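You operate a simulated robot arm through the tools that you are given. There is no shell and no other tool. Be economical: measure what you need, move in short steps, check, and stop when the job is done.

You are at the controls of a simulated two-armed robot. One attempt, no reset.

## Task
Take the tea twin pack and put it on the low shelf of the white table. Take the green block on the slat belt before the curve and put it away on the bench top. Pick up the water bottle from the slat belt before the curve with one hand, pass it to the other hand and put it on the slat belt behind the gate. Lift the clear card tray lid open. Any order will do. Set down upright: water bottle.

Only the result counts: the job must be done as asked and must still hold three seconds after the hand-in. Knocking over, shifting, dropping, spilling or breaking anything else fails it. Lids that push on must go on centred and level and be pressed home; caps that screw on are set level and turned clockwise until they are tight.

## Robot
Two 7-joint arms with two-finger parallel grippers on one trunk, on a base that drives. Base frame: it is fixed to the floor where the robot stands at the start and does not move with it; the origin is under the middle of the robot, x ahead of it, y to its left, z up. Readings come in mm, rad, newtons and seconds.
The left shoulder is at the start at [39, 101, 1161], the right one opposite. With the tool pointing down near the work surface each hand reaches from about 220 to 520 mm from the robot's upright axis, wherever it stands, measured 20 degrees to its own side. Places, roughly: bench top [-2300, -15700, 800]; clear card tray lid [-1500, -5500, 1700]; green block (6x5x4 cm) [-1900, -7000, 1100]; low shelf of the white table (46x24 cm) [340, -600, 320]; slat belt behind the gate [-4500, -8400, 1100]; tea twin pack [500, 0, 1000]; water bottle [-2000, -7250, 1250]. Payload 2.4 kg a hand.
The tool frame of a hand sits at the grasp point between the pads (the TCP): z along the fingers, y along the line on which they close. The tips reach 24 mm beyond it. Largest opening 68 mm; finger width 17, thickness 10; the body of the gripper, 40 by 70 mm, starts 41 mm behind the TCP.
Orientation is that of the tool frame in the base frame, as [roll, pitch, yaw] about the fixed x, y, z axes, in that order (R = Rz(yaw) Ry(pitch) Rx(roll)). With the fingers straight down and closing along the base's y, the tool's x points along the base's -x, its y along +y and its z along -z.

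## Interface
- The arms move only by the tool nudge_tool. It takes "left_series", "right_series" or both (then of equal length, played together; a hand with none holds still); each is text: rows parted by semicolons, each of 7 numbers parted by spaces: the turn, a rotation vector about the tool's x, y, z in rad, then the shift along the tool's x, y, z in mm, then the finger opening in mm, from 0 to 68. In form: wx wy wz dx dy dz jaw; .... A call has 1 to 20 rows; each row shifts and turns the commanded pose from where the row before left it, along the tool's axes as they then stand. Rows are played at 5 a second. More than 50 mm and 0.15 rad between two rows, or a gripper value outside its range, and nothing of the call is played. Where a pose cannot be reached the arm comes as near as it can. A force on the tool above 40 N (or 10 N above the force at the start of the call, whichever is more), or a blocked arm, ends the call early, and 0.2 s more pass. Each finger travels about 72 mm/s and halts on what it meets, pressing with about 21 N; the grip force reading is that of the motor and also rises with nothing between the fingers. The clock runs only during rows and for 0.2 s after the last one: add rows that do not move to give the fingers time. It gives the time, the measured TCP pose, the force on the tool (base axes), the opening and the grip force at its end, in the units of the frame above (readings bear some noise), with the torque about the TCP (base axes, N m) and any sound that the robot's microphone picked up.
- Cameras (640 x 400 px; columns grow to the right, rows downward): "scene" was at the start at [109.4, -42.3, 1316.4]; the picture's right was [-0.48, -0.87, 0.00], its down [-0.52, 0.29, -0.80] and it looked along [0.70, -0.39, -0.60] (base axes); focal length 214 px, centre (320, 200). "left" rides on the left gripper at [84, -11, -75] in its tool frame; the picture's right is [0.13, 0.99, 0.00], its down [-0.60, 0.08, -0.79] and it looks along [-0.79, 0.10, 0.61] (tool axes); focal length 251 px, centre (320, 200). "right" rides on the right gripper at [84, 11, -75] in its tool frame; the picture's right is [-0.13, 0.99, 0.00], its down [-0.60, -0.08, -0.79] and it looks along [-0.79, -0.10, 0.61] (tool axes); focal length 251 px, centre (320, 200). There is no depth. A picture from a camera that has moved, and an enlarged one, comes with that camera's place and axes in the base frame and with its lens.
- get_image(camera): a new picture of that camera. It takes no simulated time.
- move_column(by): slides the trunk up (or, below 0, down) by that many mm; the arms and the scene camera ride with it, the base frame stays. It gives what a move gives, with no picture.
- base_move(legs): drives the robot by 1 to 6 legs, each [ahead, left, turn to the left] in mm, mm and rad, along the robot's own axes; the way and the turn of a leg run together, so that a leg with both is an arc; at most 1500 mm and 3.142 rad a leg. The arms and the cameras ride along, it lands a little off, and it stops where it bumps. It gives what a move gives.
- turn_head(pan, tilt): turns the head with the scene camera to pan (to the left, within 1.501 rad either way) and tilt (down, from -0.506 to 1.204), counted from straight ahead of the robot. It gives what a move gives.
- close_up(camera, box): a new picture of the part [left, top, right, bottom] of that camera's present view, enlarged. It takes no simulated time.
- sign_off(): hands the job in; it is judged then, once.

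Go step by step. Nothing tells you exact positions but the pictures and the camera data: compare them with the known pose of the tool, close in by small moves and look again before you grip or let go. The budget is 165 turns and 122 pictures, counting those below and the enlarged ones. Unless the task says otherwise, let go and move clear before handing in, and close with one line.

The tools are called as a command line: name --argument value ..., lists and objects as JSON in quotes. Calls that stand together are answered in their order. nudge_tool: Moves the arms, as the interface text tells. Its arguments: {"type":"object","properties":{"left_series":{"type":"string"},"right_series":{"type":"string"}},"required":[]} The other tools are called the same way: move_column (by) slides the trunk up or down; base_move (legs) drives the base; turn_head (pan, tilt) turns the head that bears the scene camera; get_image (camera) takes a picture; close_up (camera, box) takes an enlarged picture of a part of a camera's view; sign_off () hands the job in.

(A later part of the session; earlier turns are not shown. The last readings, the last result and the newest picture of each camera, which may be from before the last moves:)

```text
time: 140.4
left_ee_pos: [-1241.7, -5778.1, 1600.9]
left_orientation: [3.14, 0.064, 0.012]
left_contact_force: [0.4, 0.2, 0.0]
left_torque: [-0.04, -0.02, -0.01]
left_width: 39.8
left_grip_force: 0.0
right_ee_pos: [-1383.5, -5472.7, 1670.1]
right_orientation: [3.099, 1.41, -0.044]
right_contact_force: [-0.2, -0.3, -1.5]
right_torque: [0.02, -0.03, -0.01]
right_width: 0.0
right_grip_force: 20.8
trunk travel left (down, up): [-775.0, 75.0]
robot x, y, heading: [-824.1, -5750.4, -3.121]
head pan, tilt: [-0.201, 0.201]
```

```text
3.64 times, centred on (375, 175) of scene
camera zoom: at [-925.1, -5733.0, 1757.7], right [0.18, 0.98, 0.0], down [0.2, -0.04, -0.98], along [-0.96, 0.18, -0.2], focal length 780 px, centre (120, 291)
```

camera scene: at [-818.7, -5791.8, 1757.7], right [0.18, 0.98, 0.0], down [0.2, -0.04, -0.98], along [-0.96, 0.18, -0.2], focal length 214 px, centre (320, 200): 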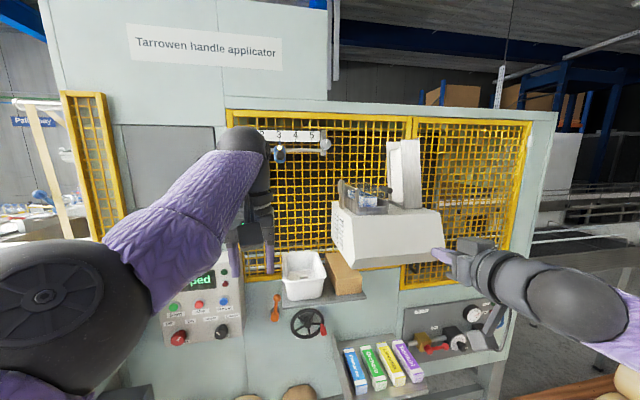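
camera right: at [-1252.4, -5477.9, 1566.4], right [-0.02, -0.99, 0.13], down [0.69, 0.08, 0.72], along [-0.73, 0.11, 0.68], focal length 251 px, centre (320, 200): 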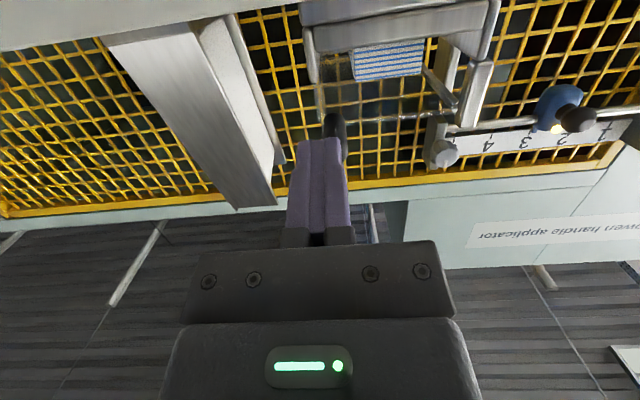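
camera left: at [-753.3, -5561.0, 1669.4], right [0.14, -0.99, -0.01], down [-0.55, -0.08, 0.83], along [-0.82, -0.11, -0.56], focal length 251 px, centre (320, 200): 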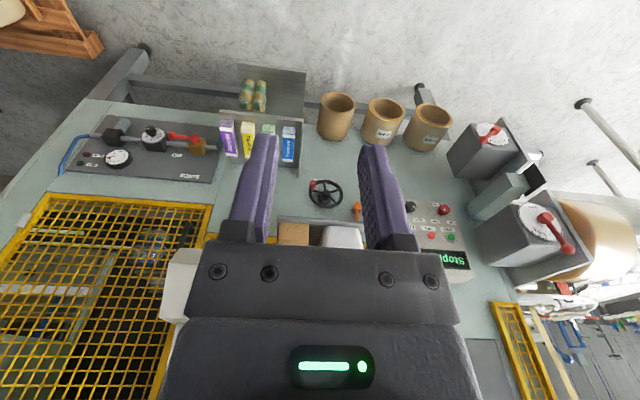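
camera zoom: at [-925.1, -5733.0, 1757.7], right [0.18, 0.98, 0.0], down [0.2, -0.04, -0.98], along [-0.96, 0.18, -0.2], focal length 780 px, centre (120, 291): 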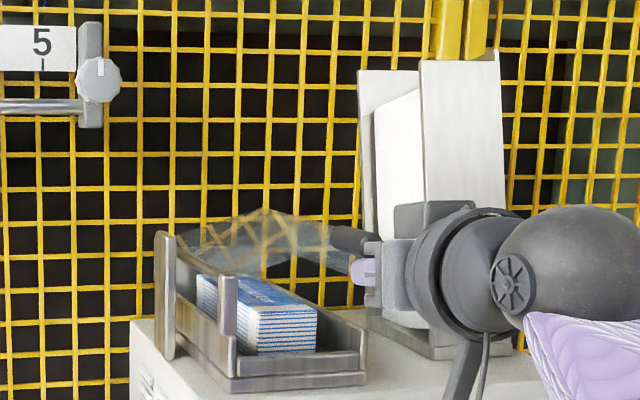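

The lid lifts. I follow the arc further.

nudge_tool --right_series "0 0 0 -12.5 2 -2 0; 0 0 0 -12.5 2.7 -2 0; 0 0 0 -11.4 5 -1.8 0; 0 0 0 -11.4 6.1 -1.8 0; 0 0 0 -9.6 7.8 -1.5 0; 0 0 0 -9.6 8.8 -1.5 0; 0 0 0 -7.2 10 -1.2 0; 0 0 0 -7.2 11.2 -1.2 0; 0 0 0 0 0 0 0"

close_up --camera "scene" --box '[310, 80, 440, 230]'

```text
time: 142.4
left_ee_pos: [-1242.6, -5779.0, 1601.3]
left_orientation: [3.141, 0.066, 0.013]
left_contact_force: [0.1, -0.5, 0.4]
left_torque: [0.01, -0.01, -0.01]
left_width: 40.0
left_grip_force: 0.1
right_ee_pos: [-1383.3, -5524.8, 1750.3]
right_orientation: [3.099, 1.411, -0.044]
right_contact_force: [0.4, 0.5, -0.7]
right_torque: [0.0, -0.01, 0.0]
right_width: 0.0
right_grip_force: 21.5
trunk travel left (down, up): [-775.0, 75.0]
robot x, y, heading: [-823.0, -5749.3, -3.127]
head pan, tilt: [-0.201, 0.201]
```

```text
2.67 times, centred on (375, 155) of scene
camera zoom: at [-925.0, -5732.8, 1757.7], right [0.18, 0.98, 0.0], down [0.2, -0.04, -0.98], along [-0.96, 0.18, -0.2], focal length 572 px, centre (173, 320)
```

zoom: 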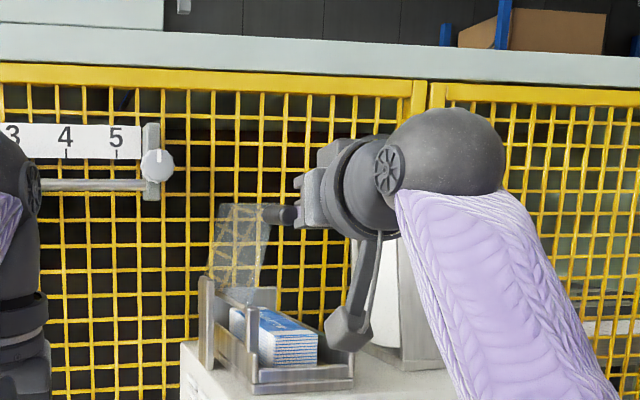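

Lid is up ~75°. I push it on past vertical.

nudge_tool --right_series "0 0 0 -4.5 12 -0.7 0; 0 0 0 -4 12.2 -0.7 0; 0 0 0 -1.5 12.7 -0.2 0; 0 0 0 -0.5 12.8 0 0; 0 0 0 0 0 0 0"

close_up --camera "scene" --box '[310, 80, 440, 230]'

```text
time: 143.7
left_ee_pos: [-1242.6, -5778.3, 1600.3]
left_orientation: [3.14, 0.065, 0.014]
left_contact_force: [0.1, -1.1, -0.1]
left_torque: [-0.01, 0.03, -0.02]
left_width: 40.2
left_grip_force: 0.1
right_ee_pos: [-1384.3, -5577.1, 1763.7]
right_orientation: [3.099, 1.411, -0.045]
right_contact_force: [-0.1, 1.0, 0.1]
right_torque: [0.01, 0.03, 0.01]
right_width: 0.0
right_grip_force: 20.8
trunk travel left (down, up): [-775.0, 75.0]
robot x, y, heading: [-819.6, -5751.7, -3.13]
head pan, tilt: [-0.201, 0.201]
```

```text
2.67 times, centred on (375, 155) of scene
camera zoom: at [-925.0, -5732.9, 1757.7], right [0.18, 0.98, 0.0], down [0.2, -0.04, -0.98], along [-0.96, 0.18, -0.2], focal length 572 px, centre (173, 320)
```

zoom: 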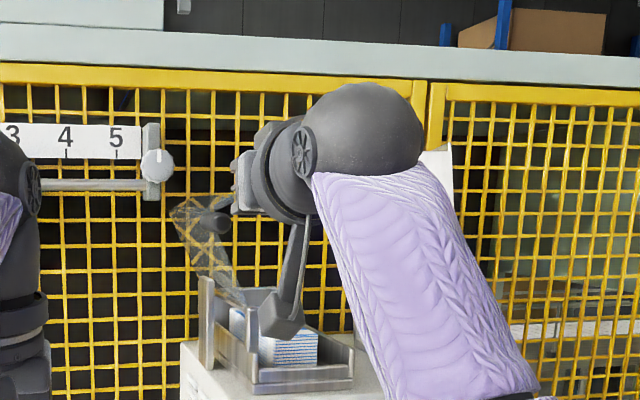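

The lid leans past vertical. I back the hand off to the right/outwards and check that it stays open.

nudge_tool --right_series "0 0 0 0 -25 0 0; 0 0 0 0 -25 -20 0; 0 0 0 6 -10 -40 0; 0 0 0 6 0 -40 0; 0 0 0 0 0 0 0"

close_up --camera "scene" --box '[310, 80, 440, 230]'

```text
time: 144.8
left_ee_pos: [-1241.2, -5779.2, 1602.0]
left_orientation: [-3.14, 0.064, 0.013]
left_contact_force: [-0.5, 0.3, -0.9]
left_torque: [0.03, 0.0, -0.04]
left_width: 40.2
left_grip_force: 0.0
right_ee_pos: [-1285.2, -5516.0, 1767.5]
right_orientation: [3.103, 1.409, -0.041]
right_contact_force: [0.2, 0.8, -0.1]
right_torque: [0.03, 0.0, -0.02]
right_width: 0.1
right_grip_force: 21.2
trunk travel left (down, up): [-775.0, 75.0]
robot x, y, heading: [-823.8, -5752.4, -3.126]
head pan, tilt: [-0.201, 0.201]
```

```text
2.67 times, centred on (375, 155) of scene
camera zoom: at [-925.6, -5733.4, 1757.7], right [0.18, 0.98, 0.0], down [0.2, -0.04, -0.98], along [-0.96, 0.18, -0.2], focal length 572 px, centre (173, 320)
```

zoom: 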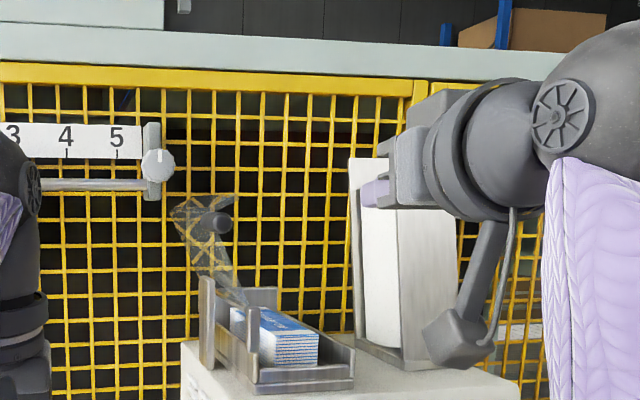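

The lid stays open. I back off, lower the trunk some, and restore the right hand to pointing down.

base_move --legs '[[-480, 0, 0]]'

move_column --by -250

nudge_tool --right_series "0 0 0 40 0 6 20; 0 0 0 40 0 6 20; 0 0 0 40 0 6 20; 0 0 0 40 0 6 20; 0 0.145 0 0 0 0 20; 0 0.145 0 0 0 0 20; 0 0.145 0 0 0 0 20; 0 0.145 0 0 0 0 20; 0 0.145 0 0 0 0 20; 0 0.145 0 0 0 0 20; 0 0.145 0 0 0 0 20; 0 0.145 0 0 0 0 20; 0 0.145 0 0 0 0 20; 0 0.105 0 0 0 0 20; 0 0 0 0 0 0 20"

turn_head --pan 0.9 --tilt 0.3

get_image --camera "scene"

```text
time: 147.7
left_ee_pos: [-764.8, -5770.5, 1600.7]
left_orientation: [-3.141, 0.064, 0.006]
left_contact_force: [0.4, -0.4, 0.8]
left_torque: [-0.04, 0.0, -0.02]
left_width: 40.0
left_grip_force: 0.0
right_ee_pos: [-805.7, -5507.7, 1767.0]
right_orientation: [3.102, 1.411, -0.048]
right_contact_force: [-0.8, 0.4, -0.6]
right_torque: [-0.01, -0.01, -0.02]
right_width: 0.0
right_grip_force: 20.6
trunk travel left (down, up): [-775.0, 75.0]
robot x, y, heading: [-342.4, -5744.0, -3.125]
head pan, tilt: [-0.201, 0.201]
```

```text
time: 150.3
left_ee_pos: [-767.2, -5770.3, 1348.0]
left_orientation: [-3.142, 0.054, 0.008]
left_contact_force: [0.4, 0.3, 0.0]
left_torque: [-0.03, -0.04, 0.01]
left_width: 39.8
left_grip_force: 0.0
right_ee_pos: [-805.9, -5507.5, 1517.4]
right_orientation: [3.101, 1.411, -0.047]
right_contact_force: [0.3, 0.3, -0.4]
right_torque: [-0.03, -0.02, 0.01]
right_width: 0.3
right_grip_force: 21.0
trunk travel left (down, up): [-525.0, 324.0]
robot x, y, heading: [-341.5, -5745.0, -3.132]
head pan, tilt: [-0.201, 0.201]
```

```text
time: 153.1
left_ee_pos: [-768.4, -5769.9, 1348.5]
left_orientation: [3.139, 0.054, 0.008]
left_contact_force: [0.5, 0.6, 0.2]
left_torque: [0.01, 0.01, 0.01]
left_width: 39.6
left_grip_force: 0.0
right_ee_pos: [-800.9, -5512.3, 1356.4]
right_orientation: [3.137, 0.132, -0.01]
right_contact_force: [-5.7, 3.2, -3.2]
right_torque: [-0.17, 0.08, 0.28]
right_width: 19.9
right_grip_force: 0.2
right hand out of reach, approached as far as the arm can: row 13, 14
trunk travel left (down, up): [-525.0, 324.0]
robot x, y, heading: [-345.5, -5746.7, -3.133]
head pan, tilt: [-0.201, 0.201]
stopped in row 14 (right hand): the force on the tool passed its limit at 86 N (the readings are from after the stop); the commanded pose is now the measured one
```

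```text
time: 154.4
left_ee_pos: [-768.6, -5771.8, 1347.8]
left_orientation: [3.14, 0.054, 0.01]
left_contact_force: [-0.2, -0.1, -0.5]
left_torque: [-0.02, 0.02, 0.02]
left_width: 40.1
left_grip_force: 0.1
right_ee_pos: [-801.8, -5512.2, 1354.7]
right_orientation: [3.136, 0.132, -0.012]
right_contact_force: [-7.6, -1.0, -4.7]
right_torque: [0.06, -0.01, -0.11]
right_width: 20.1
right_grip_force: 0.0
trunk travel left (down, up): [-525.0, 324.0]
robot x, y, heading: [-342.9, -5744.4, -3.13]
head pan, tilt: [0.901, 0.3]
```

```text
60 pictures are left
camera scene: at [-421.5, -5817.9, 1498.3], right [-0.79, 0.61, 0.0], down [0.18, 0.23, -0.96], along [-0.59, -0.75, -0.3], focal length 214 px, centre (320, 200)
```

scene: 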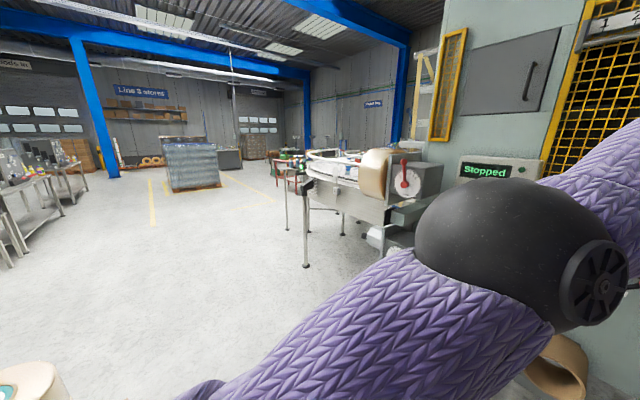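

I relieve the right wrist, then drive left along to the curve section, facing the belt.

nudge_tool --right_series "0 -0.1 0 -10 0 10 20; 0 -0.05 0 -20 0 10 20; 0 0 0 0 0 0 20"

base_move --legs '[[0, 1250, 0], [450, 0, 0]]'

turn_head --pan 0.0 --tilt 0.3

get_image --camera "scene"

```text
time: 155.2
left_ee_pos: [-768.0, -5770.2, 1348.0]
left_orientation: [3.141, 0.055, 0.01]
left_contact_force: [0.3, -1.1, -0.7]
left_torque: [-0.03, -0.02, -0.01]
left_width: 40.2
left_grip_force: 0.0
right_ee_pos: [-833.5, -5511.8, 1341.0]
right_orientation: [3.137, 0.28, -0.009]
right_contact_force: [-0.1, -0.4, 0.1]
right_torque: [0.0, 0.02, 0.01]
right_width: 20.1
right_grip_force: 0.1
trunk travel left (down, up): [-525.0, 324.0]
robot x, y, heading: [-345.3, -5743.2, -3.133]
head pan, tilt: [0.901, 0.3]
```

```text
time: 163.8
left_ee_pos: [-1203.2, -7014.9, 1348.1]
left_orientation: [3.14, 0.055, 0.012]
left_contact_force: [-0.5, 0.5, -1.0]
left_torque: [-0.01, 0.01, -0.02]
left_width: 39.8
left_grip_force: 0.0
right_ee_pos: [-1268.4, -6755.2, 1341.3]
right_orientation: [3.136, 0.281, -0.008]
right_contact_force: [-0.2, 0.6, -0.1]
right_torque: [0.0, -0.01, 0.0]
right_width: 20.0
right_grip_force: 0.0
trunk travel left (down, up): [-525.0, 324.0]
robot x, y, heading: [-776.6, -6984.9, -3.127]
head pan, tilt: [0.901, 0.3]
```

```text
time: 165.0
left_ee_pos: [-1200.4, -7014.4, 1348.9]
left_orientation: [-3.141, 0.053, 0.012]
left_contact_force: [0.7, -0.3, -1.4]
left_torque: [0.05, -0.02, -0.02]
left_width: 40.0
left_grip_force: 0.1
right_ee_pos: [-1267.8, -6756.6, 1340.6]
right_orientation: [3.136, 0.282, -0.007]
right_contact_force: [0.1, 1.0, -0.3]
right_torque: [-0.03, 0.02, 0.01]
right_width: 20.1
right_grip_force: 0.0
trunk travel left (down, up): [-525.0, 324.0]
robot x, y, heading: [-778.2, -6988.7, -3.127]
head pan, tilt: [0.0, 0.3]
```

```text
59 pictures are left
camera scene: at [-890.7, -6987.9, 1498.2], right [-0.02, 1.0, 0.0], down [0.3, 0.0, -0.96], along [-0.95, -0.02, -0.3], focal length 214 px, centre (320, 200)
```

scene: 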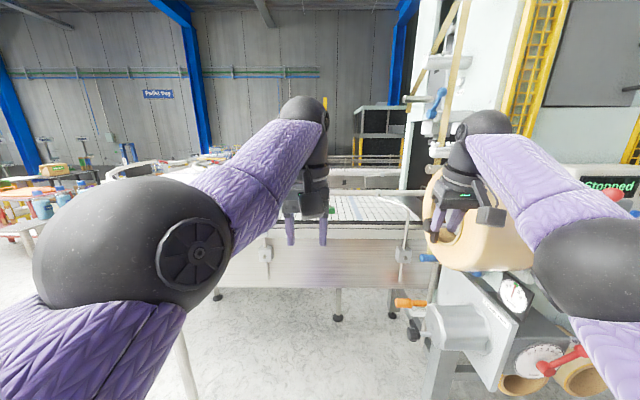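

get_image --camera "left"

close_up --camera "scene" --box '[200, 140, 460, 300]'

```text
58 pictures are left
camera left: at [-1113.1, -7002.9, 1418.0], right [0.14, -0.99, -0.01], down [-0.56, -0.09, 0.82], along [-0.82, -0.11, -0.57], focal length 251 px, centre (320, 200)
```

left: 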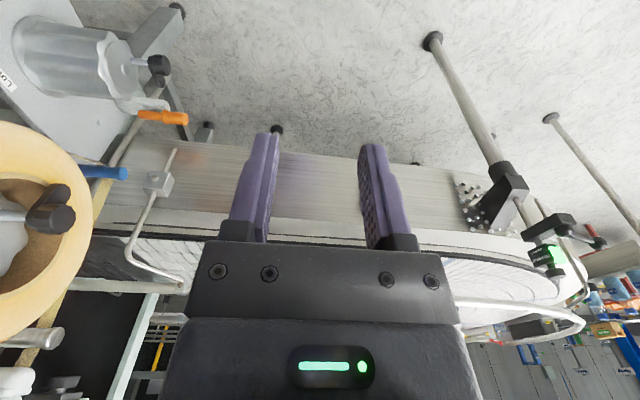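

```text
2.46 times, centred on (330, 220) of scene
camera zoom: at [-890.7, -6987.9, 1498.2], right [-0.02, 1.0, 0.0], down [0.3, 0.0, -0.96], along [-0.95, -0.02, -0.3], focal length 528 px, centre (295, 151)
```

zoom: 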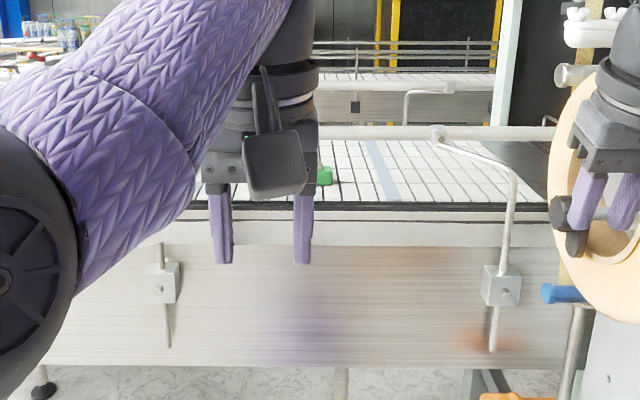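

I see the green block at about (-1930,-6955) on the belt; the bottle is hidden by my left arm. I move left past the tape reel and nearer, then look again.

base_move --legs '[[0, 300, 0], [450, 0, 0]]'

turn_head --pan 0.0 --tilt 0.5

get_image --camera "scene"

get_image --camera "left"

get_image --camera "right"

```text
time: 169.3
left_ee_pos: [-1646.5, -7322.6, 1348.2]
left_orientation: [-3.141, 0.055, 0.012]
left_contact_force: [-0.9, -0.4, -0.1]
left_torque: [0.01, -0.02, -0.01]
left_width: 39.9
left_grip_force: 0.0
right_ee_pos: [-1712.9, -7063.8, 1340.2]
right_orientation: [3.136, 0.28, -0.005]
right_contact_force: [0.7, 0.3, 0.5]
right_torque: [-0.03, 0.0, 0.04]
right_width: 19.9
right_grip_force: 0.1
trunk travel left (down, up): [-525.0, 324.0]
robot x, y, heading: [-1218.2, -7297.4, -3.123]
head pan, tilt: [0.0, 0.3]
```

```text
time: 170.1
left_ee_pos: [-1645.2, -7322.4, 1348.1]
left_orientation: [3.14, 0.054, 0.013]
left_contact_force: [-0.7, -1.0, -0.9]
left_torque: [-0.02, 0.0, -0.03]
left_width: 39.7
left_grip_force: 0.1
right_ee_pos: [-1711.3, -7065.0, 1340.6]
right_orientation: [3.138, 0.281, -0.005]
right_contact_force: [0.8, -0.6, -0.7]
right_torque: [-0.03, 0.0, -0.01]
right_width: 19.9
right_grip_force: 0.1
trunk travel left (down, up): [-525.0, 324.0]
robot x, y, heading: [-1221.6, -7291.7, -3.125]
head pan, tilt: [0.0, 0.499]
```

```text
56 pictures are left
camera scene: at [-1332.4, -7295.8, 1479.9], right [-0.02, 1.0, 0.0], down [0.48, 0.01, -0.88], along [-0.88, -0.01, -0.48], focal length 214 px, centre (320, 200)
```

scene: 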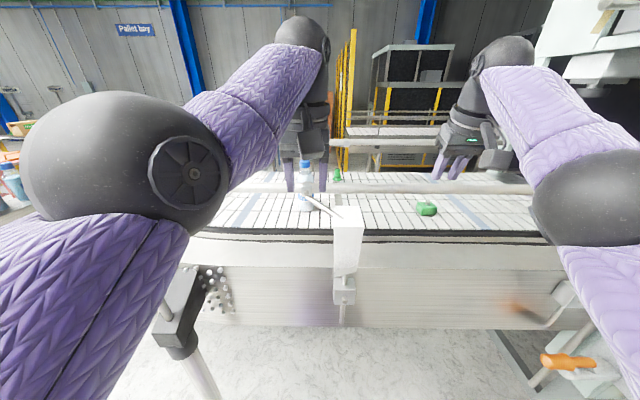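

```text
55 pictures are left
camera left: at [-1557.2, -7311.2, 1418.0], right [0.14, -0.99, -0.01], down [-0.56, -0.09, 0.82], along [-0.82, -0.11, -0.57], focal length 251 px, centre (320, 200)
```

left: 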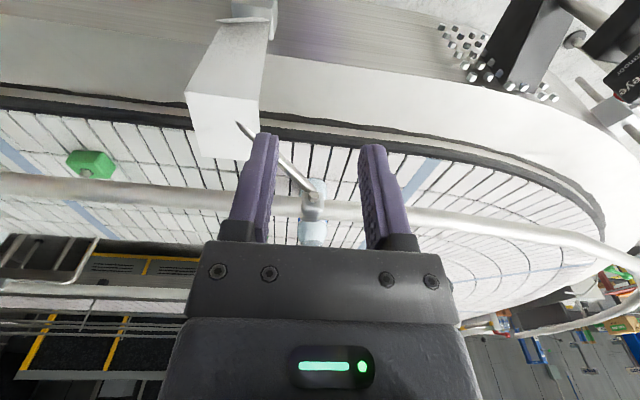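

```text
54 pictures are left
camera right: at [-1610.8, -7074.5, 1388.3], right [-0.13, -0.99, 0.04], down [-0.36, 0.08, 0.93], along [-0.92, 0.1, -0.37], focal length 251 px, centre (320, 200)
```

right: 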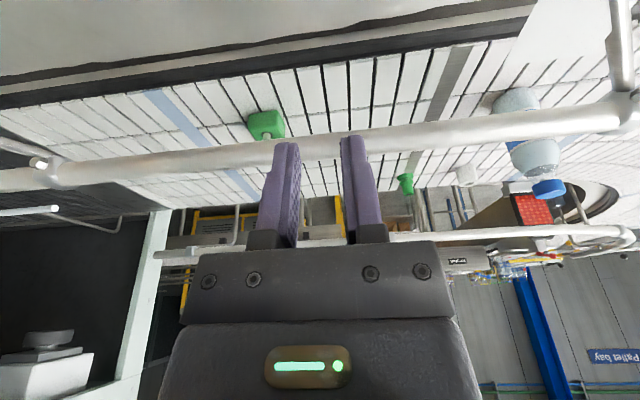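

The bottle stands at about (-1955,-7345), cap top ≈1275, belt ≈1107; a near guide rail runs at x≈-1815, z≈1248. The block is at about (-1895,-6970). I'll take the bottle from above with the right hand, so raise the trunk, straighten the right hand and drive nearer.

move_column --by 150

nudge_tool --right_series "0 0 0 0 0 20 60; 0 0.14 0 0 0 20 60; 0 0.14 0 0 0 20 60; 0 0 0 0 0 0 68"

base_move --legs '[[0, 120, 0], [180, 0, 0]]'

get_image --camera "right"

get_image --camera "scene"

```text
time: 171.8
left_ee_pos: [-1641.5, -7321.9, 1501.3]
left_orientation: [3.141, 0.067, 0.014]
left_contact_force: [0.2, -1.0, 0.9]
left_torque: [-0.02, 0.01, 0.0]
left_width: 39.9
left_grip_force: 0.0
right_ee_pos: [-1708.1, -7063.9, 1495.7]
right_orientation: [3.138, 0.294, -0.004]
right_contact_force: [0.3, 1.1, 0.1]
right_torque: [0.0, -0.03, 0.02]
right_width: 20.1
right_grip_force: 0.0
trunk travel left (down, up): [-675.0, 174.0]
robot x, y, heading: [-1215.8, -7292.1, -3.128]
head pan, tilt: [0.0, 0.499]
```

```text
time: 172.8
left_ee_pos: [-1641.5, -7322.6, 1502.2]
left_orientation: [-3.141, 0.068, 0.014]
left_contact_force: [0.4, -0.5, 0.8]
left_torque: [0.0, 0.02, 0.0]
left_width: 39.9
left_grip_force: 0.1
right_ee_pos: [-1685.9, -7065.2, 1428.3]
right_orientation: [3.138, 0.013, -0.006]
right_contact_force: [0.1, -1.5, -0.4]
right_torque: [0.02, -0.01, -0.01]
right_width: 68.0
right_grip_force: 0.0
right hand out of reach, approached as far as the arm can: row 2, 3
trunk travel left (down, up): [-675.0, 174.0]
robot x, y, heading: [-1220.6, -7291.6, -3.127]
head pan, tilt: [0.0, 0.499]
```

```text
time: 175.2
left_ee_pos: [-1820.6, -7446.6, 1501.8]
left_orientation: [-3.141, 0.066, 0.015]
left_contact_force: [-0.7, -0.3, -0.1]
left_torque: [0.02, -0.01, 0.01]
left_width: 40.2
left_grip_force: 0.1
right_ee_pos: [-1864.4, -7188.0, 1428.0]
right_orientation: [3.136, 0.012, -0.006]
right_contact_force: [-0.2, -0.6, -0.2]
right_torque: [-0.01, -0.03, -0.05]
right_width: 68.0
right_grip_force: 0.1
trunk travel left (down, up): [-675.0, 174.0]
robot x, y, heading: [-1395.7, -7415.5, -3.124]
head pan, tilt: [0.0, 0.499]
```

```text
53 pictures are left
camera right: at [-1779.6, -7198.3, 1500.5], right [-0.13, -0.99, 0.0], down [-0.59, 0.08, 0.8], along [-0.79, 0.1, -0.6], focal length 251 px, centre (320, 200)
```

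right: 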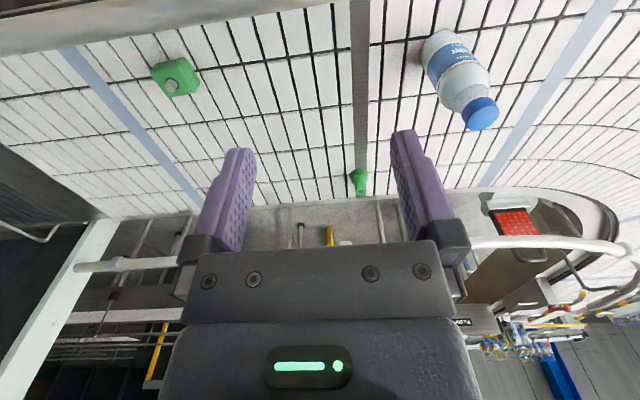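

```text
52 pictures are left
camera scene: at [-1504.6, -7419.2, 1629.9], right [-0.02, 1.0, 0.0], down [0.48, 0.01, -0.88], along [-0.88, -0.01, -0.48], focal length 214 px, centre (320, 200)
```

scene: 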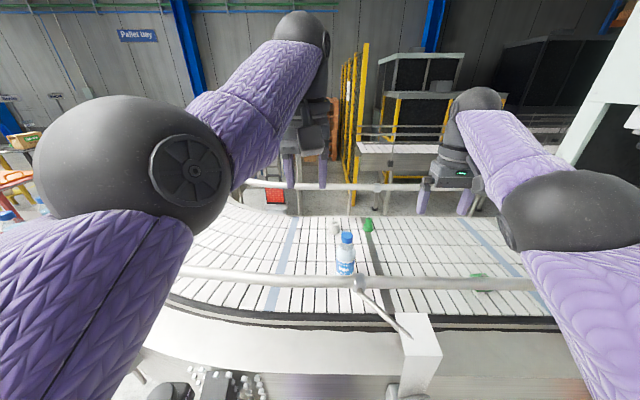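

The bottle axis is at (-1955,-7349), cap top ≈1270. I move 80 mm closer, shift the left hand aside, and bring the right hand above the bottle.

base_move --legs '[[80, 0, 0]]'

nudge_tool --left_series "0 0 0 0 35 0 40; 0 0 0 0 35 0 40; 0 0 0 0 35 0 40; 0 0 0 0 35 0 40; 0 0 0 0 0 0 40; 0 0 0 0 0 0 40" --right_series "0 0 0 0 20 0 60; 0 0 0 0 30 10 60; 0 0 0 0 30 15 60; 0 0 0 0 40 15 60; 0 0 0 0 40 10 60; 0 0 0 0 0 0 60"

get_image --camera "right"

```text
time: 176.2
left_ee_pos: [-1901.1, -7447.6, 1503.5]
left_orientation: [-3.141, 0.068, 0.013]
left_contact_force: [-1.2, -0.6, -0.7]
left_torque: [0.03, -0.01, -0.03]
left_width: 40.0
left_grip_force: 0.0
right_ee_pos: [-1946.6, -7190.0, 1428.0]
right_orientation: [3.138, 0.013, -0.004]
right_contact_force: [-0.3, 0.9, 0.1]
right_torque: [0.0, 0.04, 0.01]
right_width: 68.0
right_grip_force: 0.0
trunk travel left (down, up): [-675.0, 174.0]
robot x, y, heading: [-1478.1, -7417.9, -3.128]
head pan, tilt: [0.0, 0.499]
```

```text
time: 177.2
left_ee_pos: [-1918.0, -7563.9, 1512.7]
left_orientation: [-3.138, 0.075, 0.027]
left_contact_force: [-7.5, 1.2, -6.1]
left_torque: [-0.08, 0.19, 0.11]
left_width: 39.8
left_grip_force: 0.3
left hand out of reach, approached as far as the arm can: row 1, 2, 3
right_ee_pos: [-1953.3, -7285.7, 1400.0]
right_orientation: [3.139, 0.013, -0.005]
right_contact_force: [-0.2, 0.0, -0.6]
right_torque: [0.03, -0.01, 0.04]
right_width: 60.1
right_grip_force: 0.0
right hand out of reach, approached as far as the arm can: row 2, 3
trunk travel left (down, up): [-675.0, 174.0]
robot x, y, heading: [-1481.3, -7419.7, -3.122]
head pan, tilt: [0.0, 0.499]
stopped in row 4 (left hand): the force on the tool passed its limit at 69 N (the readings are from after the stop); the commanded pose is now the measured one
```

```text
51 pictures are left
camera right: at [-1869.2, -7295.7, 1473.2], right [-0.13, -0.99, 0.0], down [-0.59, 0.08, 0.8], along [-0.79, 0.1, -0.6], focal length 251 px, centre (320, 200)
```

right: 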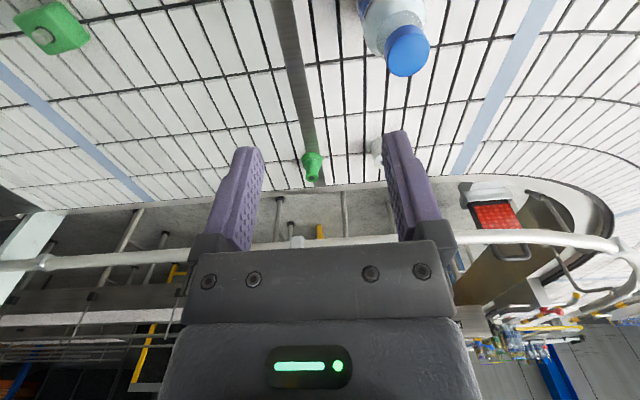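

nudge_tool --left_series "0 -0.08 0 -15 0 20 40; 0 -0.05 0 -15 0 10 40; 0 0 0 0 0 0 40; 0 0 0 0 0 0 40; 0 0 0 0 0 0 40" --right_series "0 0 0 -2 32 10 60; 0 0 0 -3 32 10 60; 0 0 0 0 0 25 60; 0 0 0 0 0 25 60; 0 0 0 0 0 0 60"

get_image --camera "right"

get_image --camera "scene"

```text
time: 178.4
left_ee_pos: [-1953.8, -7560.5, 1487.2]
left_orientation: [-3.139, 0.203, 0.025]
left_contact_force: [0.3, 0.0, -0.5]
left_torque: [0.0, 0.0, -0.02]
left_width: 40.0
left_grip_force: 0.0
left hand out of reach, approached as far as the arm can: row 1
right_ee_pos: [-1953.0, -7344.2, 1329.1]
right_orientation: [3.138, 0.012, -0.006]
right_contact_force: [0.5, 0.1, 0.7]
right_torque: [-0.01, -0.02, 0.02]
right_width: 60.0
right_grip_force: 0.0
right hand out of reach, approached as far as the arm can: row 2
trunk travel left (down, up): [-675.0, 174.0]
robot x, y, heading: [-1474.3, -7419.8, -3.127]
head pan, tilt: [0.0, 0.499]
```

```text
50 pictures are left
camera right: at [-1868.3, -7354.6, 1401.5], right [-0.13, -0.99, 0.01], down [-0.59, 0.08, 0.8], along [-0.79, 0.1, -0.6], focal length 251 px, centre (320, 200)
```

right: 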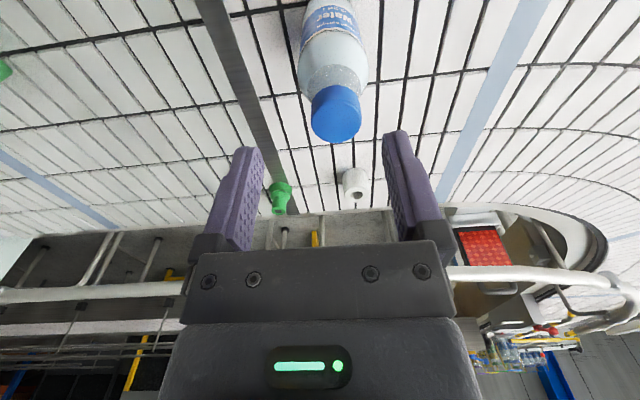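

```text
49 pictures are left
camera scene: at [-1584.1, -7420.5, 1630.0], right [-0.02, 1.0, 0.0], down [0.48, 0.01, -0.88], along [-0.88, -0.01, -0.48], focal length 214 px, centre (320, 200)
```

scene: 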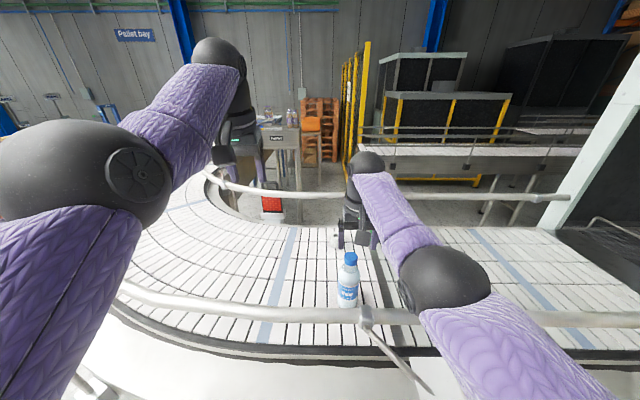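

Cap center at (-1953,-7353), top ≈1280. I adjust 9 mm left, descend around the cap, and close.

nudge_tool --right_series "0 0 0 0 9 10 60; 0 0 0 0 0 20 60; 0 0 0 0 0 20 60; 0 0 0 0 0 12 60; 0 0 0 0 0 0 60"

get_image --camera "right"

```text
time: 179.6
left_ee_pos: [-1953.1, -7562.6, 1488.4]
left_orientation: [-3.139, 0.203, 0.026]
left_contact_force: [0.8, -0.7, -0.1]
left_torque: [0.02, 0.0, -0.02]
left_width: 40.1
left_grip_force: 0.0
right_ee_pos: [-1953.2, -7353.8, 1267.8]
right_orientation: [3.138, 0.013, -0.003]
right_contact_force: [1.1, 0.0, 0.6]
right_torque: [-0.03, 0.01, -0.03]
right_width: 60.2
right_grip_force: 0.1
trunk travel left (down, up): [-675.0, 174.0]
robot x, y, heading: [-1474.6, -7419.2, -3.129]
head pan, tilt: [0.0, 0.499]
```

```text
48 pictures are left
camera right: at [-1868.8, -7364.2, 1339.6], right [-0.13, -0.99, 0.0], down [-0.59, 0.08, 0.8], along [-0.79, 0.1, -0.6], focal length 251 px, centre (320, 200)
```

right: 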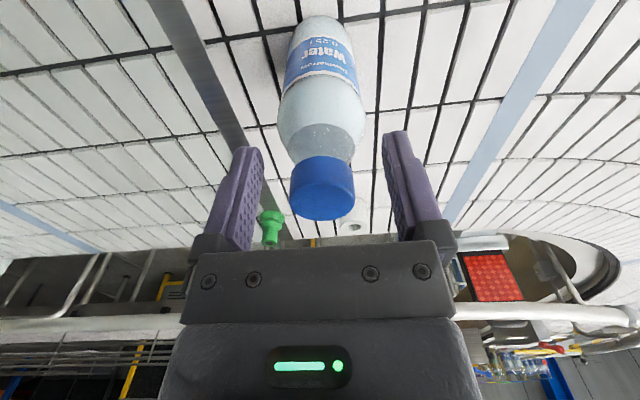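

nudge_tool --right_series "0 0 0 -5 0 7 60; 0 0 0 0 0 0 60; 0 0 0 0 0 0 40; 0 0 0 0 0 0 25; 0 0 0 0 0 0 15; 0 0 0 0 0 0 15; 0 0 0 0 0 -20 15; 0 0 0 0 0 -10 15; 0 0 0 0 0 0 15"

get_image --camera "right"

```text
time: 181.6
left_ee_pos: [-1953.0, -7561.2, 1488.3]
left_orientation: [-3.14, 0.204, 0.026]
left_contact_force: [0.2, 1.1, -1.2]
left_torque: [-0.01, 0.01, 0.0]
left_width: 40.2
left_grip_force: 0.1
right_ee_pos: [-1958.5, -7353.9, 1291.4]
right_orientation: [3.139, 0.011, -0.004]
right_contact_force: [0.1, 0.6, -2.8]
right_torque: [0.02, -0.01, -0.01]
right_width: 44.7
right_grip_force: 20.8
trunk travel left (down, up): [-675.0, 174.0]
robot x, y, heading: [-1480.7, -7417.7, -3.127]
head pan, tilt: [0.0, 0.499]
```

```text
47 pictures are left
camera right: at [-1873.7, -7364.1, 1362.9], right [-0.13, -0.99, 0.0], down [-0.59, 0.08, 0.8], along [-0.79, 0.1, -0.6], focal length 251 px, centre (320, 200)
```

right: 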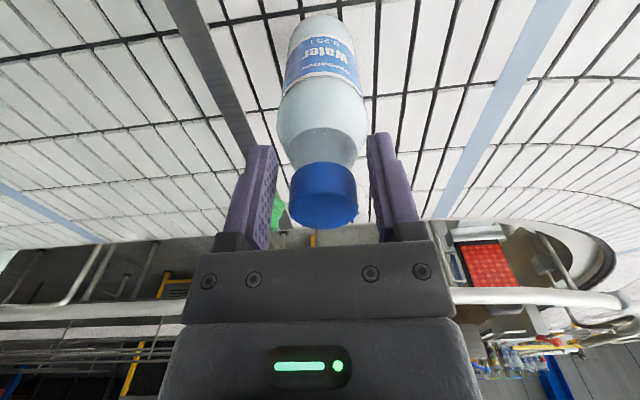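

The bottle is held (about 2.8 N). I lift it above the rail and then back the base off.

nudge_tool --right_series "0 0 0 0 0 -30 15; 0 0 0 0 0 -30 15; 0 0 0 0 0 -30 15; 0 0 0 0 0 -30 15; 0 0 0 0 0 -20 15; 0 0 0 0 0 0 15"

base_move --legs '[[-420, 0, 0]]'

get_image --camera "scene"

```text
time: 183.0
left_ee_pos: [-1954.2, -7562.1, 1487.0]
left_orientation: [3.141, 0.202, 0.027]
left_contact_force: [0.9, -0.5, 0.0]
left_torque: [-0.01, -0.01, 0.02]
left_width: 39.8
left_grip_force: 0.1
right_ee_pos: [-1939.0, -7347.8, 1426.2]
right_orientation: [3.137, 0.012, -0.004]
right_contact_force: [0.4, 0.2, -2.1]
right_torque: [0.01, -0.03, -0.01]
right_width: 44.8
right_grip_force: 20.6
right hand out of reach, approached as far as the arm can: row 2, 4, 5
trunk travel left (down, up): [-675.0, 174.0]
robot x, y, heading: [-1478.8, -7420.0, -3.125]
head pan, tilt: [0.0, 0.499]
```

```text
time: 185.5
left_ee_pos: [-1536.1, -7554.1, 1487.9]
left_orientation: [-3.138, 0.205, 0.025]
left_contact_force: [0.2, 0.1, 1.5]
left_torque: [-0.01, 0.02, -0.05]
left_width: 40.1
left_grip_force: 0.1
right_ee_pos: [-1520.6, -7340.8, 1427.1]
right_orientation: [3.138, 0.015, -0.006]
right_contact_force: [0.9, 0.4, -2.6]
right_torque: [-0.01, -0.01, -0.03]
right_width: 44.9
right_grip_force: 21.1
trunk travel left (down, up): [-675.0, 174.0]
robot x, y, heading: [-1061.5, -7409.4, -3.126]
head pan, tilt: [0.0, 0.499]
```

```text
46 pictures are left
camera scene: at [-1166.1, -7413.8, 1630.0], right [-0.02, 1.0, 0.0], down [0.48, 0.01, -0.88], along [-0.88, -0.01, -0.48], focal length 214 px, centre (320, 200)
```

scene: 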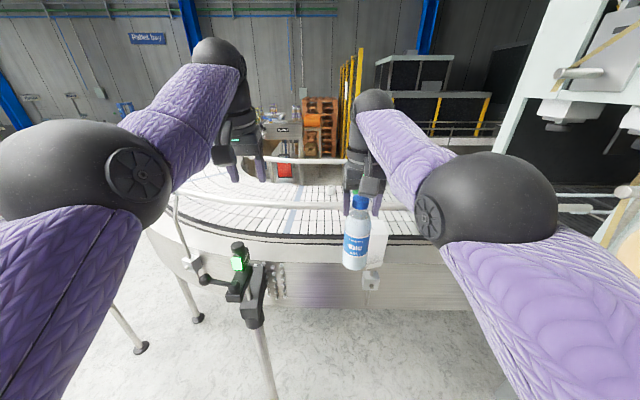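

Both hands are in front. I tilt the left hand forward, draw it back and down to the level of the bottle's body, and shift the right hand (with the bottle) slightly left.

nudge_tool --left_series "0 -0.14 0 0 0 0 66; 0 -0.14 0 0 0 0 66; 0 -0.14 0 0 0 0 66; 0 -0.14 0 0 0 0 66; 0 -0.14 0 0 0 0 66; 0 -0.14 0 0 0 0 66; 0 -0.14 0 0 0 0 66; 0 -0.12 0 0 0 0 66; 0 0 0 33.5 0 -10 66; 0 0 0 33.5 0 -10 66; 0 0 0 33.5 0 -10 66; 0 0 0 33.5 0 -10 66; 0 0 0 33.5 0 -10 66; 0 0 0 0 0 0 66" --right_series "0 0 0 0 0 0 15; 0 0 0 0 0 0 15; 0 0 0 0 0 0 15; 0 0 0 0 0 0 15; 0 0 0 0 0 0 15; 0 0 0 0 0 0 15; 0 0 0 0 0 0 15; 0 0 0 0 0 0 15; 0 0 0 0 0 0 15; 0 0 0 0 0 0 15; 0 0 0 0 10 0 15; 0 0 0 0 15 0 15; 0 0 0 0 15 0 15; 0 0 0 0 0 0 15"

get_image --camera "left"

get_image --camera "scene"

```text
time: 188.5
left_ee_pos: [-1700.0, -7531.6, 1412.0]
left_orientation: [-3.134, 1.303, 0.034]
left_contact_force: [-0.1, 0.6, -0.1]
left_torque: [-0.01, -0.03, 0.03]
left_width: 65.9
left_grip_force: 0.1
left hand out of reach, approached as far as the arm can: row 1, 2, 3, 4, 5, 6, 7, 8, 9, 10, 11, 12, 13
right_ee_pos: [-1514.8, -7377.9, 1424.5]
right_orientation: [3.138, 0.014, -0.006]
right_contact_force: [0.6, -0.3, -2.7]
right_torque: [0.01, -0.06, 0.01]
right_width: 44.9
right_grip_force: 20.6
right hand out of reach, approached as far as the arm can: row 12, 13
trunk travel left (down, up): [-675.0, 174.0]
robot x, y, heading: [-1063.4, -7409.3, -3.122]
head pan, tilt: [0.0, 0.499]
```

```text
45 pictures are left
camera left: at [-1604.3, -7518.2, 1351.0], right [0.06, -0.99, -0.13], down [0.61, -0.06, 0.79], along [-0.79, -0.12, 0.6], focal length 251 px, centre (320, 200)
```

left: 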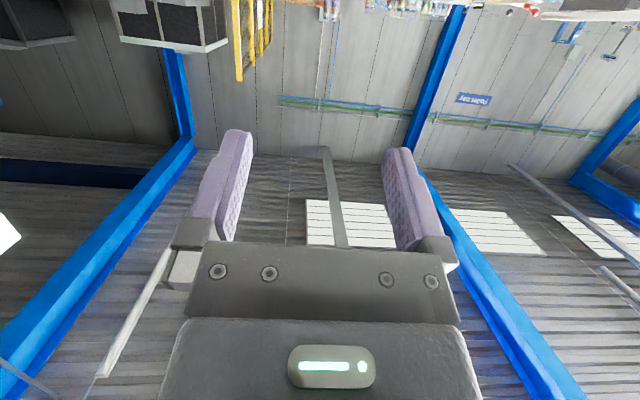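

```text
44 pictures are left
camera scene: at [-1166.6, -7413.5, 1630.0], right [-0.02, 1.0, 0.0], down [0.48, 0.01, -0.88], along [-0.88, -0.01, -0.48], focal length 214 px, centre (320, 200)
```

scene: 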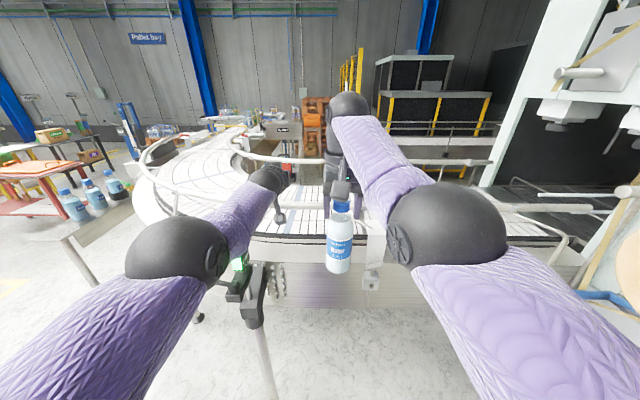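

nudge_tool --left_series "0 0 0 22.7 0 -37 66; 0 0 0 22.7 0 -37 66; 0 0 0 22.7 0 -37 66; 0 0 0 22.7 0 -37 66; 0 0 0 22.7 0 -37 66; 0 0 0 22.7 0 -37 66; 0 0 0 0 0 0 66"

get_image --camera "left"

```text
time: 190.1
left_ee_pos: [-1684.3, -7494.9, 1328.3]
left_orientation: [-3.132, 1.305, 0.032]
left_contact_force: [0.3, -0.3, 0.1]
left_torque: [0.01, -0.04, 0.02]
left_width: 66.0
left_grip_force: 0.1
left hand out of reach, approached as far as the arm can: row 1, 2, 3, 4, 5, 6
right_ee_pos: [-1514.3, -7377.9, 1423.2]
right_orientation: [3.139, 0.011, -0.004]
right_contact_force: [0.8, -0.4, -2.1]
right_torque: [-0.02, -0.04, -0.02]
right_width: 44.4
right_grip_force: 21.0
trunk travel left (down, up): [-675.0, 174.0]
robot x, y, heading: [-1064.0, -7410.6, -3.124]
head pan, tilt: [0.0, 0.499]
```

```text
43 pictures are left
camera left: at [-1590.0, -7482.1, 1265.7], right [0.06, -0.99, -0.13], down [0.61, -0.06, 0.79], along [-0.79, -0.12, 0.6], focal length 251 px, centre (320, 200)
```

left: 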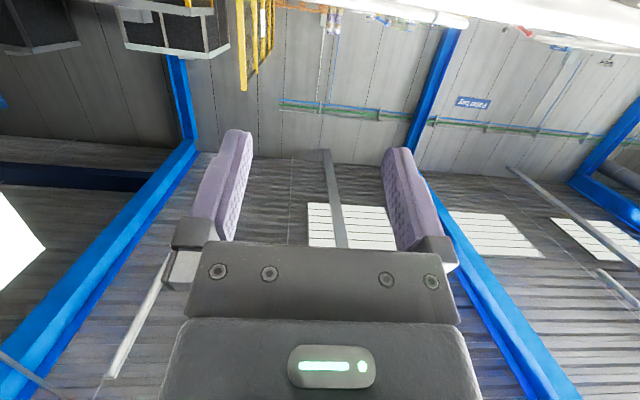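

The left arm is hitting a joint limit; earlier moving back and up unwound it. I do that, keeping left of the bottle.

nudge_tool --left_series "0 0 0 -25 8 -20 66; 0 0 0 -25 8 -30 66; 0 0 0 -20 8 -36 66; 0 0 0 -10 8 -36 66; 0 0 0 -5 4 -36 66; 0 0 0 0 0 -36 66; 0 0 0 0 0 -36 66; 0 0 0 0 0 0 66"

get_image --camera "scene"

```text
time: 191.9
left_ee_pos: [-1689.7, -7490.2, 1473.0]
left_orientation: [-3.134, 1.304, 0.033]
left_contact_force: [0.4, -0.5, -0.1]
left_torque: [0.02, -0.02, 0.01]
left_width: 66.2
left_grip_force: 0.0
left hand out of reach, approached as far as the arm can: row 1, 2, 3, 4, 5, 6, 7
right_ee_pos: [-1514.5, -7379.2, 1423.5]
right_orientation: [3.138, 0.012, -0.004]
right_contact_force: [-0.4, 0.4, -2.6]
right_torque: [0.01, 0.0, -0.01]
right_width: 44.7
right_grip_force: 20.7
trunk travel left (down, up): [-675.0, 174.0]
robot x, y, heading: [-1066.6, -7413.2, -3.128]
head pan, tilt: [0.0, 0.499]
```

```text
42 pictures are left
camera scene: at [-1166.9, -7413.9, 1630.0], right [-0.02, 1.0, 0.0], down [0.48, 0.01, -0.88], along [-0.88, -0.01, -0.48], focal length 214 px, centre (320, 200)
```

scene: 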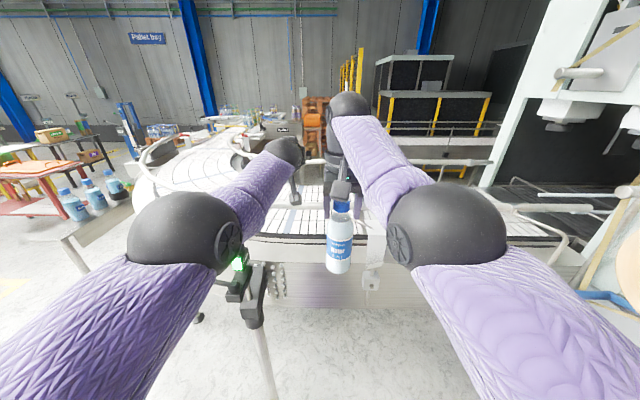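

I instead turn the left hand inward (pointing forward-right), which suits the arm, then withdraw along its axis.

nudge_tool --left_series "0.145 0 0 0 0 0 66; 0.145 0 0 0 0 0 66; 0.145 0 0 0 0 0 66; 0.145 0 0 0 0 0 66; 0.145 0 0 0 0 0 66; 0.145 0 0 0 0 0 66; 0 0 0 10 0 -35 66; 0 0 0 10 0 -35 66; 0 0 0 10 0 -35 66; 0 0 0 10 0 -35 66; 0 0 0 10 0 -35 66; 0 0 0 10 0 -35 66; 0 0 0 0 0 0 66"

get_image --camera "scene"

```text
time: 194.7
left_ee_pos: [-1496.3, -7641.8, 1445.3]
left_orientation: [-2.267, 1.304, 0.029]
left_contact_force: [0.4, 0.7, -0.1]
left_torque: [0.03, -0.02, 0.0]
left_width: 66.1
left_grip_force: 0.0
left hand out of reach, approached as far as the arm can: row 4, 5, 6
right_ee_pos: [-1515.0, -7377.3, 1422.7]
right_orientation: [3.137, 0.012, -0.004]
right_contact_force: [0.9, 1.1, -1.9]
right_torque: [0.01, -0.01, -0.02]
right_width: 44.7
right_grip_force: 21.2
trunk travel left (down, up): [-675.0, 174.0]
robot x, y, heading: [-1060.9, -7411.2, -3.131]
head pan, tilt: [0.0, 0.499]
```

```text
41 pictures are left
camera scene: at [-1167.1, -7413.2, 1630.0], right [-0.02, 1.0, 0.0], down [0.48, 0.01, -0.88], along [-0.88, -0.01, -0.48], focal length 214 px, centre (320, 200)
```

scene: 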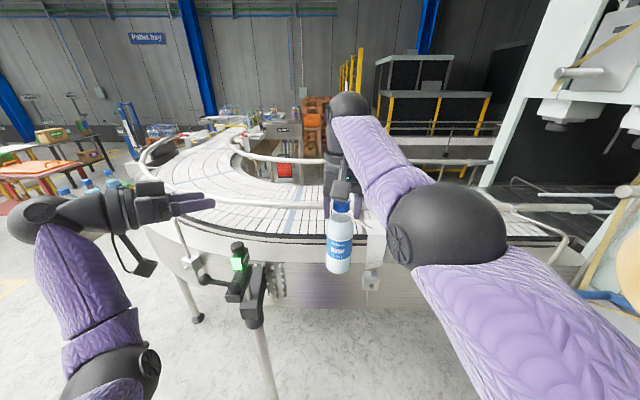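

Excellent: the left hand now points inward toward the bottle. I level its roll, pitch it down a bit, and bring it to a pre-grasp position beside the bottle body.

nudge_tool --left_series "0 0 0.103 0 0 0 66; 0 0 0.103 0 0 0 66; 0 0.115 0 0 0 0 66; 0 0.115 0 0 0 0 66; 0 0 0 1.2 -26.3 24.9 68; 0 0 0 1.2 -26.3 24.9 68; 0 0 0 1.2 -26.3 24.9 68; 0 0 0 1.2 -26.3 24.9 68; 0 0 0 0 0 0 68"

get_image --camera "left"

```text
time: 196.7
left_ee_pos: [-1475.2, -7505.6, 1403.0]
left_orientation: [-3.136, 1.173, -0.856]
left_contact_force: [-0.6, -0.8, 0.0]
left_torque: [-0.01, -0.01, 0.02]
left_width: 67.9
left_grip_force: 0.1
right_ee_pos: [-1514.7, -7377.3, 1424.2]
right_orientation: [3.14, 0.012, -0.005]
right_contact_force: [-0.2, 0.5, -2.7]
right_torque: [0.02, -0.03, -0.01]
right_width: 44.6
right_grip_force: 21.2
trunk travel left (down, up): [-675.0, 174.0]
robot x, y, heading: [-1062.1, -7413.2, -3.123]
head pan, tilt: [0.0, 0.499]
```

```text
40 pictures are left
camera left: at [-1400.0, -7576.0, 1354.1], right [-0.72, -0.68, -0.12], down [0.26, -0.43, 0.86], along [-0.64, 0.59, 0.49], focal length 251 px, centre (320, 200)
```

left: 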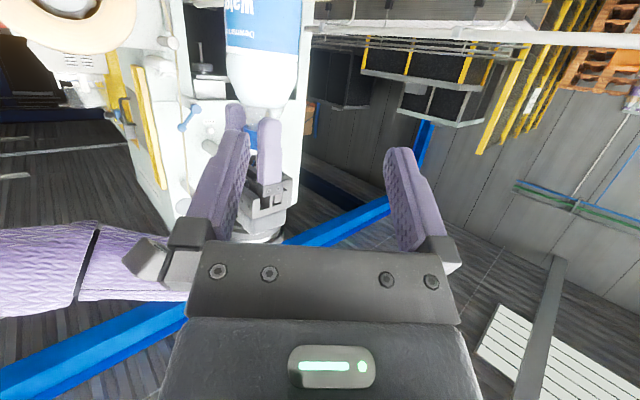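

nudge_tool --left_series "0 0 0 1.7 -26.2 20 68; 0 0 0 1.7 -26.2 30 68; 0 0 0 0 0 0 68"

get_image --camera "left"

close_up --camera "scene" --box '[200, 120, 420, 300]'

```text
time: 197.5
left_ee_pos: [-1464.2, -7438.0, 1381.3]
left_orientation: [-3.136, 1.174, -0.857]
left_contact_force: [-0.6, 0.6, 0.1]
left_torque: [-0.05, 0.01, 0.02]
left_width: 68.0
left_grip_force: 0.0
right_ee_pos: [-1514.6, -7379.2, 1422.9]
right_orientation: [3.138, 0.013, -0.004]
right_contact_force: [1.1, -0.2, -1.6]
right_torque: [-0.04, 0.0, 0.05]
right_width: 44.6
right_grip_force: 21.5
trunk travel left (down, up): [-675.0, 174.0]
robot x, y, heading: [-1058.9, -7412.6, -3.122]
head pan, tilt: [0.0, 0.499]
```

```text
39 pictures are left
camera left: at [-1389.4, -7508.9, 1332.1], right [-0.72, -0.68, -0.12], down [0.26, -0.43, 0.86], along [-0.64, 0.59, 0.49], focal length 251 px, centre (320, 200)
```

left: 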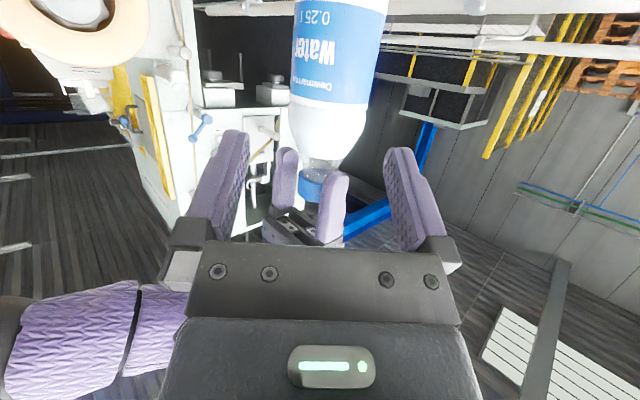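

```text
2.22 times, centred on (310, 210) of scene
camera zoom: at [-1166.5, -7414.4, 1630.0], right [-0.02, 1.0, 0.0], down [0.48, 0.01, -0.88], along [-0.88, -0.01, -0.48], focal length 477 px, centre (342, 178)
```

zoom: 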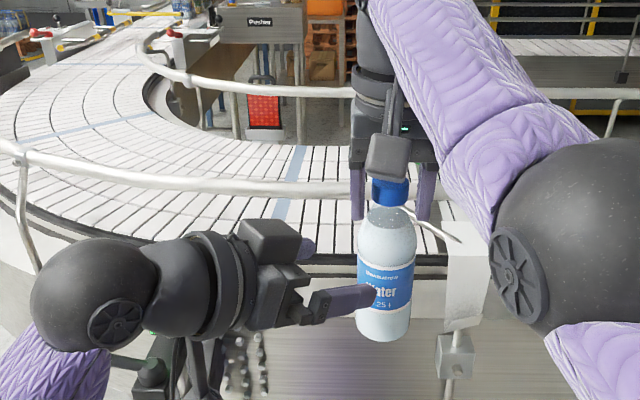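

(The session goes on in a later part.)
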